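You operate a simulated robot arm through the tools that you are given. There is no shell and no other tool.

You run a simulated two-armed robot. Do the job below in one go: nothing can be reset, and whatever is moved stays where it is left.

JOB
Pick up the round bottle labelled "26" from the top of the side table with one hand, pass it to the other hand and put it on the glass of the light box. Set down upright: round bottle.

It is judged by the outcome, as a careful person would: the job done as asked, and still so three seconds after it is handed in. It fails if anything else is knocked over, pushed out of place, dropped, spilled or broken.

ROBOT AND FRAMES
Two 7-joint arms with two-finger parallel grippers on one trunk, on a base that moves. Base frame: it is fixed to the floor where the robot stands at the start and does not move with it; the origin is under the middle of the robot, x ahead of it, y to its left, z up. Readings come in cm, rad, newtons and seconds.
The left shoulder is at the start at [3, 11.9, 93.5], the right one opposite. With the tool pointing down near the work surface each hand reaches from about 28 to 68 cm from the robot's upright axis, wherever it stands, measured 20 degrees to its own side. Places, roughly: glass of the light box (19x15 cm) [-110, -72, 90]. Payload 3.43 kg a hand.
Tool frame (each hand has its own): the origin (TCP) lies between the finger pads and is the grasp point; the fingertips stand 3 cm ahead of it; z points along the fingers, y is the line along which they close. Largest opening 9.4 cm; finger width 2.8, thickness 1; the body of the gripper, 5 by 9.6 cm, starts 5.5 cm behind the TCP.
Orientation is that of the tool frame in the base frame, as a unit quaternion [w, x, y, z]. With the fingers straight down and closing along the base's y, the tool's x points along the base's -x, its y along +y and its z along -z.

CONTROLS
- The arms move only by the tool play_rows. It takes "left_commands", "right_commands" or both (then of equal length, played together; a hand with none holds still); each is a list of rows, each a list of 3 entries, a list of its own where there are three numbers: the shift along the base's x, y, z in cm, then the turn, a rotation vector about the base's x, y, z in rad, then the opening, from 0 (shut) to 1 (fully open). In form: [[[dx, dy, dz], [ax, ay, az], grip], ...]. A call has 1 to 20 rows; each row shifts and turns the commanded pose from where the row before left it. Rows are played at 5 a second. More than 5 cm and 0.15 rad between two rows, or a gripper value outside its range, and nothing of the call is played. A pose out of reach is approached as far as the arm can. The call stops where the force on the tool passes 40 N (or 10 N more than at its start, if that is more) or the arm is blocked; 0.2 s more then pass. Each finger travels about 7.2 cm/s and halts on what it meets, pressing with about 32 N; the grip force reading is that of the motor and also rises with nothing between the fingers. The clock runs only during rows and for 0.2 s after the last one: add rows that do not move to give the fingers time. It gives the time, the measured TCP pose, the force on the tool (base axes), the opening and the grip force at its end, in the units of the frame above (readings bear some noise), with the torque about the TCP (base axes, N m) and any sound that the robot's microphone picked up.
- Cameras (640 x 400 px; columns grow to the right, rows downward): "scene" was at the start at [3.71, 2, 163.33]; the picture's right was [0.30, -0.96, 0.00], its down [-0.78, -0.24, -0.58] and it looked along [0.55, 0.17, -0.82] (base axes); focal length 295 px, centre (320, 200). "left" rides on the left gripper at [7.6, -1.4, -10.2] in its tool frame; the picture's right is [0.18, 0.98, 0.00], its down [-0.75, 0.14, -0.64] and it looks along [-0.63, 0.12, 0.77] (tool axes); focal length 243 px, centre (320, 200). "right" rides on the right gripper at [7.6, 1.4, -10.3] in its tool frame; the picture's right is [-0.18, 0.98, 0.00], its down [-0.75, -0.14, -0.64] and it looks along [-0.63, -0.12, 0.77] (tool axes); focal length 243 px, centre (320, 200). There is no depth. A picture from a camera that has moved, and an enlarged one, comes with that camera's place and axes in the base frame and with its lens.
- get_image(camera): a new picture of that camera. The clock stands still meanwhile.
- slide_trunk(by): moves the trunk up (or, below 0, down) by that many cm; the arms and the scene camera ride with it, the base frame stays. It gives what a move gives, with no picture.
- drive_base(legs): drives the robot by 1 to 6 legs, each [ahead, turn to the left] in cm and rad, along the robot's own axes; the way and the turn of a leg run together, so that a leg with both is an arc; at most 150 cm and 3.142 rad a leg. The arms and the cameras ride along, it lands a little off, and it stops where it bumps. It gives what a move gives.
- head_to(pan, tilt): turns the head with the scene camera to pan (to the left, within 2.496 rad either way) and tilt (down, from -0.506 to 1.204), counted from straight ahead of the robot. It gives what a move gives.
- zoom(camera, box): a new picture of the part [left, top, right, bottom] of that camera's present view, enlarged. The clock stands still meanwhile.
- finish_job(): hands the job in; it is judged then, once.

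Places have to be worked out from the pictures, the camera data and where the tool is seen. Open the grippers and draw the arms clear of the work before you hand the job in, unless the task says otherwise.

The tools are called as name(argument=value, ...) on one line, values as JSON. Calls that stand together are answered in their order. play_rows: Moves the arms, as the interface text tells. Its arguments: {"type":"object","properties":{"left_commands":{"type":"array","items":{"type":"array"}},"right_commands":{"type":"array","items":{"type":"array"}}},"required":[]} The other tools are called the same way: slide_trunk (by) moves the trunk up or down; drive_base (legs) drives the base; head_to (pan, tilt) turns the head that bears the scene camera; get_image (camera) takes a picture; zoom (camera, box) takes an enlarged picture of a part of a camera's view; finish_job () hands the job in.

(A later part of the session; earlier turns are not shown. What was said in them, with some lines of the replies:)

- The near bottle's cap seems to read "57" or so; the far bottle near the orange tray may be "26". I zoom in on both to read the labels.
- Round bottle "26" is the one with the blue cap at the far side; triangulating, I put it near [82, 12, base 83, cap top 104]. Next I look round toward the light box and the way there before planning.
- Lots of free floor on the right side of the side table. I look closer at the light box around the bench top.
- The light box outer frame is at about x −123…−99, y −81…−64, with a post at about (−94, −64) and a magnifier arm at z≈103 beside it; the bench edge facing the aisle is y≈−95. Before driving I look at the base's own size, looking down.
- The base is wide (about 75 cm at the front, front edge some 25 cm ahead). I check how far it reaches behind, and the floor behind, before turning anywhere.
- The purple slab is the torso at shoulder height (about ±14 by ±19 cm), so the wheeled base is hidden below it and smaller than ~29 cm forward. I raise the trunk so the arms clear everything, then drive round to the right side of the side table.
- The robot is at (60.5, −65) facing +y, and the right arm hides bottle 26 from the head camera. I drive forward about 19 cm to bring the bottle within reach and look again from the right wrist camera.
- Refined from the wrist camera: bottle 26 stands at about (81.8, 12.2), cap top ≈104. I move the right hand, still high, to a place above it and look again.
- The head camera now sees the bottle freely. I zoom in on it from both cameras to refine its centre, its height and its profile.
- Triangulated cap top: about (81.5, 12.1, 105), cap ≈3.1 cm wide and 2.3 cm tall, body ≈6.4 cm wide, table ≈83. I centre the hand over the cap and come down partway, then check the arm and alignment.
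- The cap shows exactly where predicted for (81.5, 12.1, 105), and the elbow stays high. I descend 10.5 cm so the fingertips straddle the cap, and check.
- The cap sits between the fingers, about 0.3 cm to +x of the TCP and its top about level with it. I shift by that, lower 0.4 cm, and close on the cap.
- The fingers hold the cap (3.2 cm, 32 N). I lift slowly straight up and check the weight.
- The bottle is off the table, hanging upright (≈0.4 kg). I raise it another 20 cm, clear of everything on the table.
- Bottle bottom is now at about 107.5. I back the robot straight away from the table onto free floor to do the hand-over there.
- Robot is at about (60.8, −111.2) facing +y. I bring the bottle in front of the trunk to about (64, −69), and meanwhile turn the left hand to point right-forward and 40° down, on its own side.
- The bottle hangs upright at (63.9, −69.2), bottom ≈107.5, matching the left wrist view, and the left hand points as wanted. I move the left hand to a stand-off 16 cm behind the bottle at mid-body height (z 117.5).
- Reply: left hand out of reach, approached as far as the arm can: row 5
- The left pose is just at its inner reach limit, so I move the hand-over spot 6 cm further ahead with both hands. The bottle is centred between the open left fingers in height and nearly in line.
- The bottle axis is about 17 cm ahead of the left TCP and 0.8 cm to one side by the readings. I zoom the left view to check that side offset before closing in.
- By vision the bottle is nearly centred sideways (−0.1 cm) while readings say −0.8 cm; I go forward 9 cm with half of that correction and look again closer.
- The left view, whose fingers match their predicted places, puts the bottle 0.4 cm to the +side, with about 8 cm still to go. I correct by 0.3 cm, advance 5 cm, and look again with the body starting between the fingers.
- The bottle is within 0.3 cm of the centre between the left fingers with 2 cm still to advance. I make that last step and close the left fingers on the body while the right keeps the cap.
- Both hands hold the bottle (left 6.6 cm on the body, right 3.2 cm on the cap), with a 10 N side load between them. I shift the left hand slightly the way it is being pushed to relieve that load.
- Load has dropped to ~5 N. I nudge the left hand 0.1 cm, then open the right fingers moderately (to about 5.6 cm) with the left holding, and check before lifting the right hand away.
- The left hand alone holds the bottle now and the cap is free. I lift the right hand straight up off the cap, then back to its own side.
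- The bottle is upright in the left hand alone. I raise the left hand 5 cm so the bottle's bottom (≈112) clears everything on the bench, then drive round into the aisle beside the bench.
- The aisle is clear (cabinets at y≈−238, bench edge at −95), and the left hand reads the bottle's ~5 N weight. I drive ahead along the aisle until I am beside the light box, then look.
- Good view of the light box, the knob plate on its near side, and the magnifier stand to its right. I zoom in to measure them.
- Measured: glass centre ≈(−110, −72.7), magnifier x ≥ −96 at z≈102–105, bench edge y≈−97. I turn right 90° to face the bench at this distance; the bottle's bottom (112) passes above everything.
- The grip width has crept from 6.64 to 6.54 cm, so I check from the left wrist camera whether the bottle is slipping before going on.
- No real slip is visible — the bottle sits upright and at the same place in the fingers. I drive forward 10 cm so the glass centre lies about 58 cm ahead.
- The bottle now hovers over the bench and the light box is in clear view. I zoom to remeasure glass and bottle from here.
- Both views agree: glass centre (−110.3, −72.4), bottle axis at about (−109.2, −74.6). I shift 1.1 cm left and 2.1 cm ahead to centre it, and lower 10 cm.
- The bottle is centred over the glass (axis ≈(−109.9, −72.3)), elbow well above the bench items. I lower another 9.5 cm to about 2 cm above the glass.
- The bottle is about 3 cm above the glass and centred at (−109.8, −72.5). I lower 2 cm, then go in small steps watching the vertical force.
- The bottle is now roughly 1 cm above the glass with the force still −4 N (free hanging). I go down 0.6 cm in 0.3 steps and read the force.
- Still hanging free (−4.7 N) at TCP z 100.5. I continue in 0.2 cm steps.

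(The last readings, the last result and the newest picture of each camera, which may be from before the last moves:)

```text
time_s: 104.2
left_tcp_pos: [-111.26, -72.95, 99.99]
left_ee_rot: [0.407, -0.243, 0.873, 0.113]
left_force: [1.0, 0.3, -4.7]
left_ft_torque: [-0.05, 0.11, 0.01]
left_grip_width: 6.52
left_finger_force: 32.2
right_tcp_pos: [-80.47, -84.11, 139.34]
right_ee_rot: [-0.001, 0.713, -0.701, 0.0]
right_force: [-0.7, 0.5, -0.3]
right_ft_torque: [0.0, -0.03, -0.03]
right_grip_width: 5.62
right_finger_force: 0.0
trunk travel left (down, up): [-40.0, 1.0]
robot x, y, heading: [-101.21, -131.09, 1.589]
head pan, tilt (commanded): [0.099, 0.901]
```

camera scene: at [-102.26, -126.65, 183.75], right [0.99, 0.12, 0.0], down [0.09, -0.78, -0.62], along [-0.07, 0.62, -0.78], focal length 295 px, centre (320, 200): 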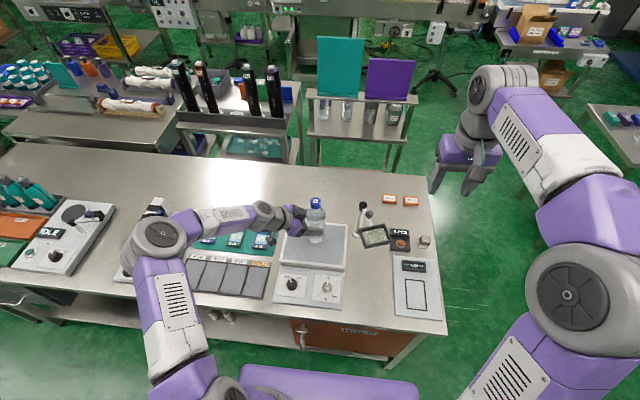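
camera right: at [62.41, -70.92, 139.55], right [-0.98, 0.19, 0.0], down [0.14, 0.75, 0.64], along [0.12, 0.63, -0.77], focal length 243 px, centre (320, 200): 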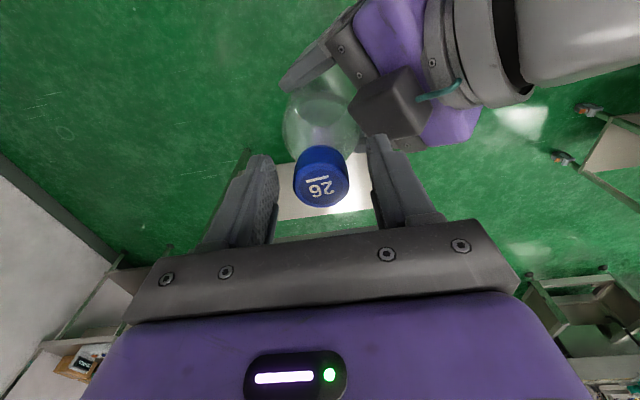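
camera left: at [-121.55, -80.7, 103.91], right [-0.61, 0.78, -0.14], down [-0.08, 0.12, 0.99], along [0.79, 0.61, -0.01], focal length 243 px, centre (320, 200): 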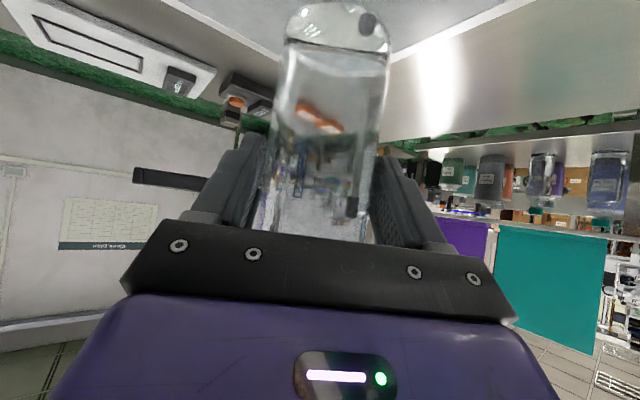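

No contact yet at z 100.0. I keep stepping down 0.2 cm at a time.

play_rows(left_commands=[[[0, 0, -0.2], [0, 0, 0], 0], [[0, 0, -0.2], [0, 0, 0], 0], [[0, 0, 0], [0, 0, 0], 0]])

zoom(camera="scene", box=[280, 195, 350, 265])

```text
time_s: 105.0
left_tcp_pos: [-111.5, -72.97, 99.76]
left_ee_rot: [0.408, -0.243, 0.873, 0.114]
left_force: [0.2, -0.4, 0.2]
left_ft_torque: [-0.01, -0.1, -0.01]
left_grip_width: 6.52
left_finger_force: 31.9
right_tcp_pos: [-80.38, -84.16, 139.35]
right_ee_rot: [0.0, 0.713, -0.701, 0.0]
right_force: [-0.8, -0.5, 0.5]
right_ft_torque: [0.0, 0.01, 0.0]
right_grip_width: 5.62
right_finger_force: 0.0
trunk travel left (down, up): [-40.0, 1.0]
robot x, y, heading: [-101.04, -131.02, 1.585]
head pan, tilt (commanded): [0.099, 0.901]
```

```text
5.71 times, centred on (315, 230) of scene
camera zoom: at [-102.27, -126.71, 183.76], right [0.99, 0.12, 0.0], down [0.09, -0.78, -0.62], along [-0.07, 0.62, -0.78], focal length 1687 px, centre (349, 29)
```

zoom: 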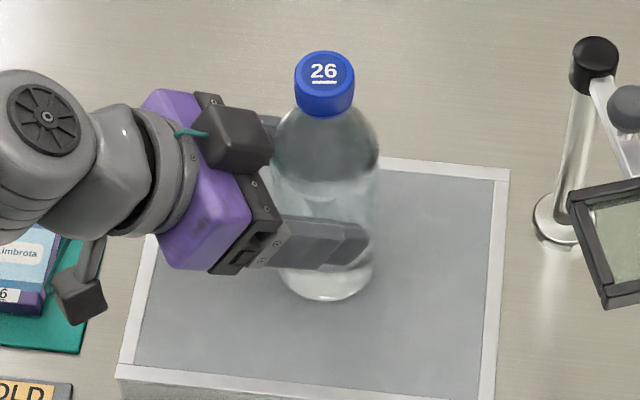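

The force jumped from −4.7 to +0.2 N: the bottle stands on the glass. I press just 0.15 cm more to seat it flat and read again.

play_rows(left_commands=[[[0, 0, -0.15], [0, 0, 0], 0], [[0, 0, 0], [0, 0, 0], 0]])

```text
time_s: 105.6
left_tcp_pos: [-111.44, -72.97, 99.71]
left_ee_rot: [0.409, -0.242, 0.872, 0.115]
left_force: [-2.0, 0.8, 11.9]
left_ft_torque: [-0.06, -0.39, -0.05]
left_grip_width: 6.52
left_finger_force: 32.1
right_tcp_pos: [-80.46, -84.33, 139.51]
right_ee_rot: [0.0, 0.713, -0.701, -0.001]
right_force: [0.6, 0.7, -0.4]
right_ft_torque: [0.01, 0.02, 0.01]
right_grip_width: 5.64
right_finger_force: 0.3
trunk travel left (down, up): [-40.0, 1.0]
robot x, y, heading: [-101.39, -131.02, 1.583]
head pan, tilt (commanded): [0.099, 0.901]
```

Seated with ~12 N of press. I ease up 0.1 cm, then open the fingers slowly to release the bottle.

play_rows(left_commands=[[[0, 0, 0.12], [0, 0, 0], 0], [[0, 0, 0], [0, 0, 0], 0], [[0, 0, 0], [0, 0, 0], 0.71], [[0, 0, 0], [0, 0, 0], 0.74], [[0, 0, 0], [0, 0, 0], 0.8], [[0, 0, 0], [0, 0, 0], 0.9], [[0, 0, 0], [0, 0, 0], 1], [[0, 0, 0], [0, 0, 0], 1], [[0, 0, 0], [0, 0, 0], 1]])

zoom(camera="scene", box=[280, 195, 350, 265])

get_image(camera="left")

```text
time_s: 107.6
left_tcp_pos: [-111.44, -72.97, 99.57]
left_ee_rot: [0.407, -0.242, 0.873, 0.113]
left_force: [0.6, 1.1, 0.3]
left_ft_torque: [0.02, 0.0, 0.02]
left_grip_width: 9.41
left_finger_force: 0.0
right_tcp_pos: [-80.31, -84.22, 139.33]
right_ee_rot: [-0.001, 0.713, -0.701, 0.001]
right_force: [0.8, -0.1, 0.9]
right_ft_torque: [-0.01, 0.03, -0.02]
right_grip_width: 5.61
right_finger_force: 0.0
trunk travel left (down, up): [-40.0, 1.0]
robot x, y, heading: [-101.34, -131.3, 1.584]
head pan, tilt (commanded): [0.099, 0.901]
```

```text
5.71 times, centred on (315, 230) of scene
camera zoom: at [-102.26, -126.71, 183.75], right [0.99, 0.12, 0.0], down [0.09, -0.78, -0.62], along [-0.07, 0.62, -0.78], focal length 1687 px, centre (349, 29)
```

zoom: 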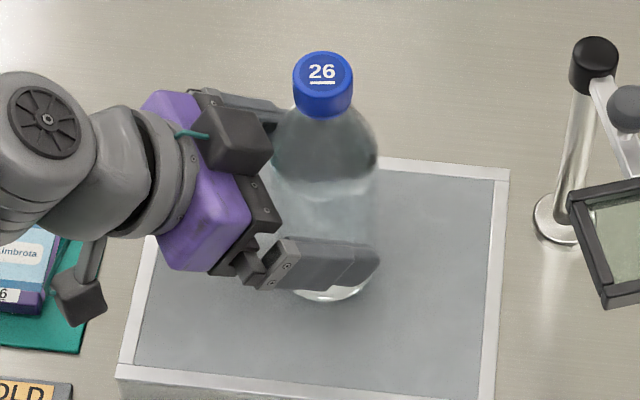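

```text
taken
camera left: at [-121.59, -80.8, 100.46], right [-0.61, 0.78, -0.14], down [-0.08, 0.12, 0.99], along [0.79, 0.61, -0.01], focal length 243 px, centre (320, 200)
```

left: 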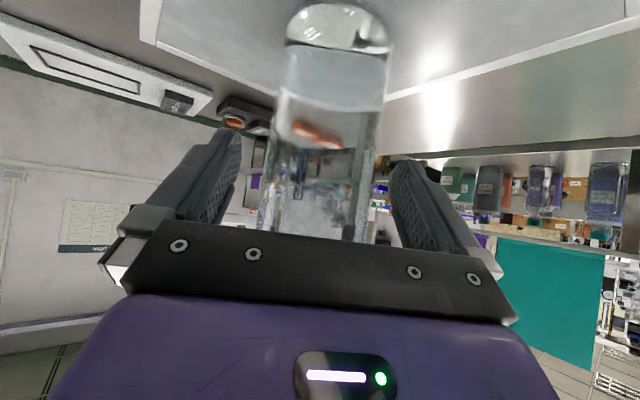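

The bottle stands free and upright between the open fingers. I withdraw the left hand backwards along its own axis, slowly at first.

play_rows(left_commands=[[[-0.5, -0.3, 0.48], [0, 0, 0], 1], [[-0.82, -0.49, 0.8], [0, 0, 0], 1], [[-0.82, -0.49, 0.8], [0, 0, 0], 1], [[-1.0, -0.6, 0.98], [0, 0, 0], 1], [[-1.31, -0.79, 1.28], [0, 0, 0], 1], [[-1.64, -0.98, 1.6], [0, 0, 0], 1], [[-1.64, -0.98, 1.6], [0, 0, 0], 1], [[-1.64, -0.98, 1.6], [0, 0, 0], 1], [[-1.64, -0.98, 1.6], [0, 0, 0], 1], [[0, 0, 0], [0, 0, 0], 1]])

get_image(camera="scene")

zoom(camera="scene", box=[260, 185, 360, 285])

```text
time_s: 109.8
left_tcp_pos: [-122.28, -79.63, 110.41]
left_ee_rot: [0.407, -0.242, 0.874, 0.113]
left_force: [0.2, -0.9, 0.4]
left_ft_torque: [0.01, 0.05, 0.0]
left_grip_width: 9.4
left_finger_force: 0.1
right_tcp_pos: [-80.39, -84.12, 139.32]
right_ee_rot: [0.0, 0.713, -0.701, 0.0]
right_force: [-0.1, 0.6, 0.7]
right_ft_torque: [-0.01, 0.0, -0.02]
right_grip_width: 5.65
right_finger_force: 0.0
trunk travel left (down, up): [-40.0, 1.0]
robot x, y, heading: [-101.26, -131.48, 1.59]
head pan, tilt (commanded): [0.099, 0.901]
```

```text
taken
camera scene: at [-102.23, -126.64, 183.75], right [0.99, 0.12, 0.0], down [0.09, -0.78, -0.62], along [-0.07, 0.62, -0.78], focal length 295 px, centre (320, 200)
```

scene: 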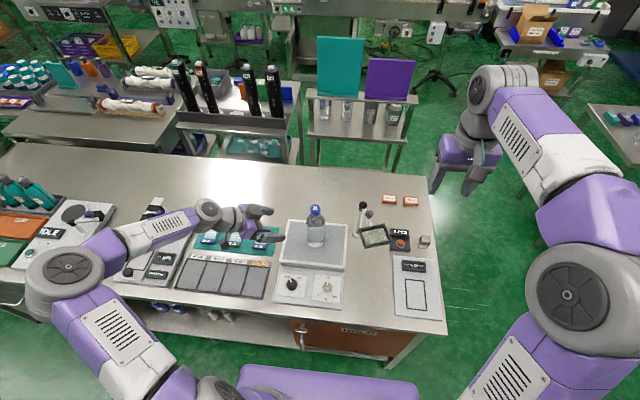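

```text
4.00 times, centred on (310, 235) of scene
camera zoom: at [-102.23, -126.64, 183.75], right [0.99, 0.12, 0.0], down [0.09, -0.78, -0.62], along [-0.07, 0.62, -0.78], focal length 1181 px, centre (360, 60)
```

zoom: 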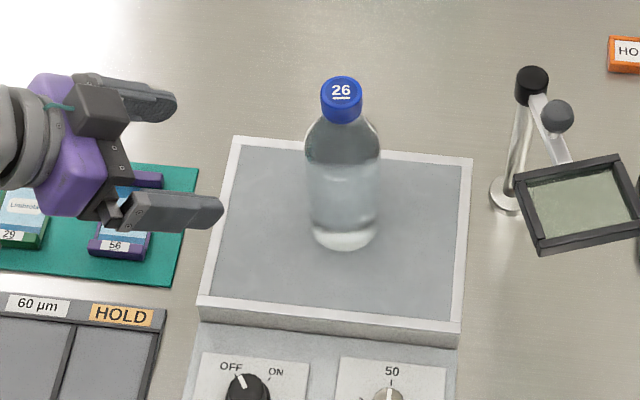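

Bottle 26 stands upright near the middle of the glass, nothing else disturbed. I raise the left hand well clear and open the right gripper fully too.

play_rows(left_commands=[[[0, 0, 1.5], [0, 0, 0], 1], [[0, 0, 2.5], [0, 0, 0], 1], [[0, 0, 2.5], [0, 0, 0], 1], [[0, 0, 2.5], [0, 0, 0], 1], [[0, 0, 2.5], [0, 0, 0], 1], [[0, 0, 2], [0, 0, 0], 1], [[0, 0, 0], [0, 0, 0], 1]], right_commands=[[[0, 0, 0], [0, 0, 0], 1], [[0, 0, 0], [0, 0, 0], 1], [[0, 0, 0], [0, 0, 0], 1], [[0, 0, 0], [0, 0, 0], 1], [[0, 0, 0], [0, 0, 0], 1], [[0, 0, 0], [0, 0, 0], 1], [[0, 0, 0], [0, 0, 0], 1]])

get_image(camera="scene")

```text
time_s: 111.4
left_tcp_pos: [-122.43, -79.65, 123.94]
left_ee_rot: [0.407, -0.242, 0.874, 0.113]
left_force: [0.1, 0.7, 0.4]
left_ft_torque: [-0.02, 0.02, 0.01]
left_grip_width: 9.4
left_finger_force: 0.0
right_tcp_pos: [-80.39, -84.22, 139.31]
right_ee_rot: [0.0, 0.713, -0.701, 0.001]
right_force: [-0.4, 0.9, -0.4]
right_ft_torque: [0.02, 0.01, 0.02]
right_grip_width: 9.39
right_finger_force: 0.0
trunk travel left (down, up): [-40.0, 1.0]
robot x, y, heading: [-101.07, -131.07, 1.593]
head pan, tilt (commanded): [0.099, 0.901]
```

```text
taken
camera scene: at [-102.28, -126.68, 183.75], right [0.99, 0.12, 0.0], down [0.09, -0.78, -0.62], along [-0.07, 0.62, -0.78], focal length 295 px, centre (320, 200)
```

scene: 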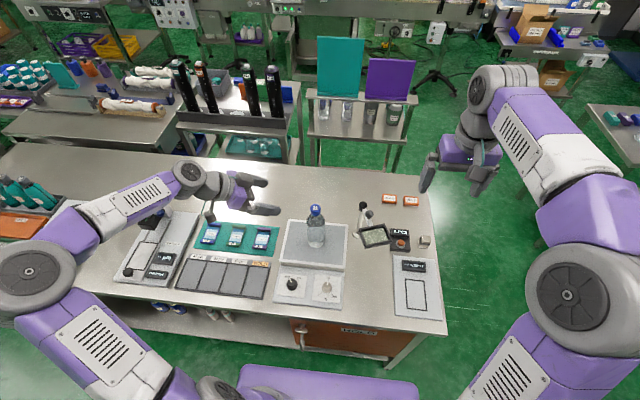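

Both hands are high and empty, the bottle stands alone on the glass. I back the robot 25 cm straight away from the bench to draw the arms clear, then check once more.

drive_base(legs=[[-25, 0]])

get_image(camera="scene")

zoom(camera="scene", box=[250, 110, 410, 250])

```text
time_s: 113.2
left_tcp_pos: [-122.01, -104.36, 123.83]
left_ee_rot: [0.408, -0.243, 0.873, 0.113]
left_force: [-0.4, -0.2, -0.4]
left_ft_torque: [-0.02, 0.04, 0.01]
left_grip_width: 9.37
left_finger_force: 0.0
right_tcp_pos: [-80.06, -108.88, 139.32]
right_ee_rot: [0.0, 0.714, -0.7, 0.0]
right_force: [0.4, -0.2, -1.3]
right_ft_torque: [-0.02, -0.02, -0.02]
right_grip_width: 9.41
right_finger_force: 0.1
trunk travel left (down, up): [-40.0, 1.0]
robot x, y, heading: [-100.65, -155.9, 1.59]
head pan, tilt (commanded): [0.099, 0.901]
```

```text
taken
camera scene: at [-101.81, -151.43, 183.75], right [0.99, 0.12, 0.0], down [0.09, -0.78, -0.62], along [-0.07, 0.62, -0.78], focal length 295 px, centre (320, 200)
```

scene: 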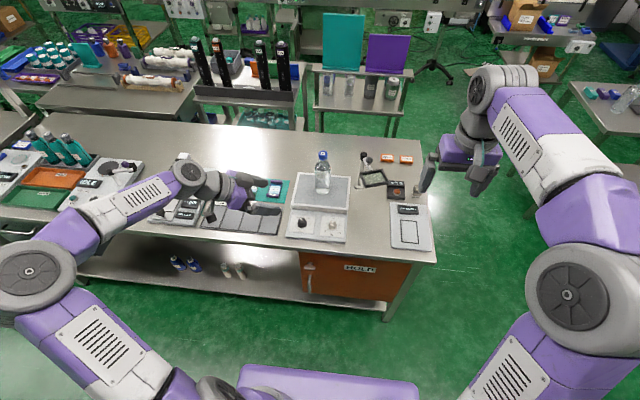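

```text
2.86 times, centred on (330, 180) of scene
camera zoom: at [-101.81, -151.43, 183.75], right [0.99, 0.12, 0.0], down [0.09, -0.78, -0.62], along [-0.07, 0.62, -0.78], focal length 844 px, centre (291, 257)
```

zoom: 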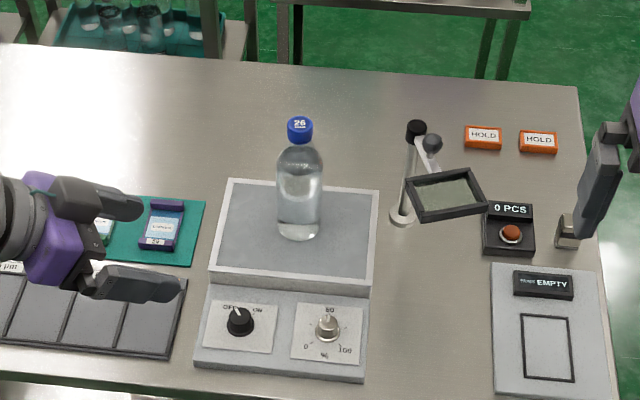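

Bottle "26" stands upright on the glass of the light box. Both grippers are open and empty, the arms are clear, and nothing around it has moved, so I hand the job in.

finish_job()

```text
The job is handed in.
```

Round bottle "26" is standing upright near the middle of the light box glass, and I have handed the job in.

I picked it up by the cap with the right hand from the side table. I passed it to the left hand over clear floor and set it down with the left.

In the last pictures before hand-in, nothing else on the side table or the bench looked moved or knocked over. Both grippers were open and empty, and I had backed the robot 25 cm away from the bench.
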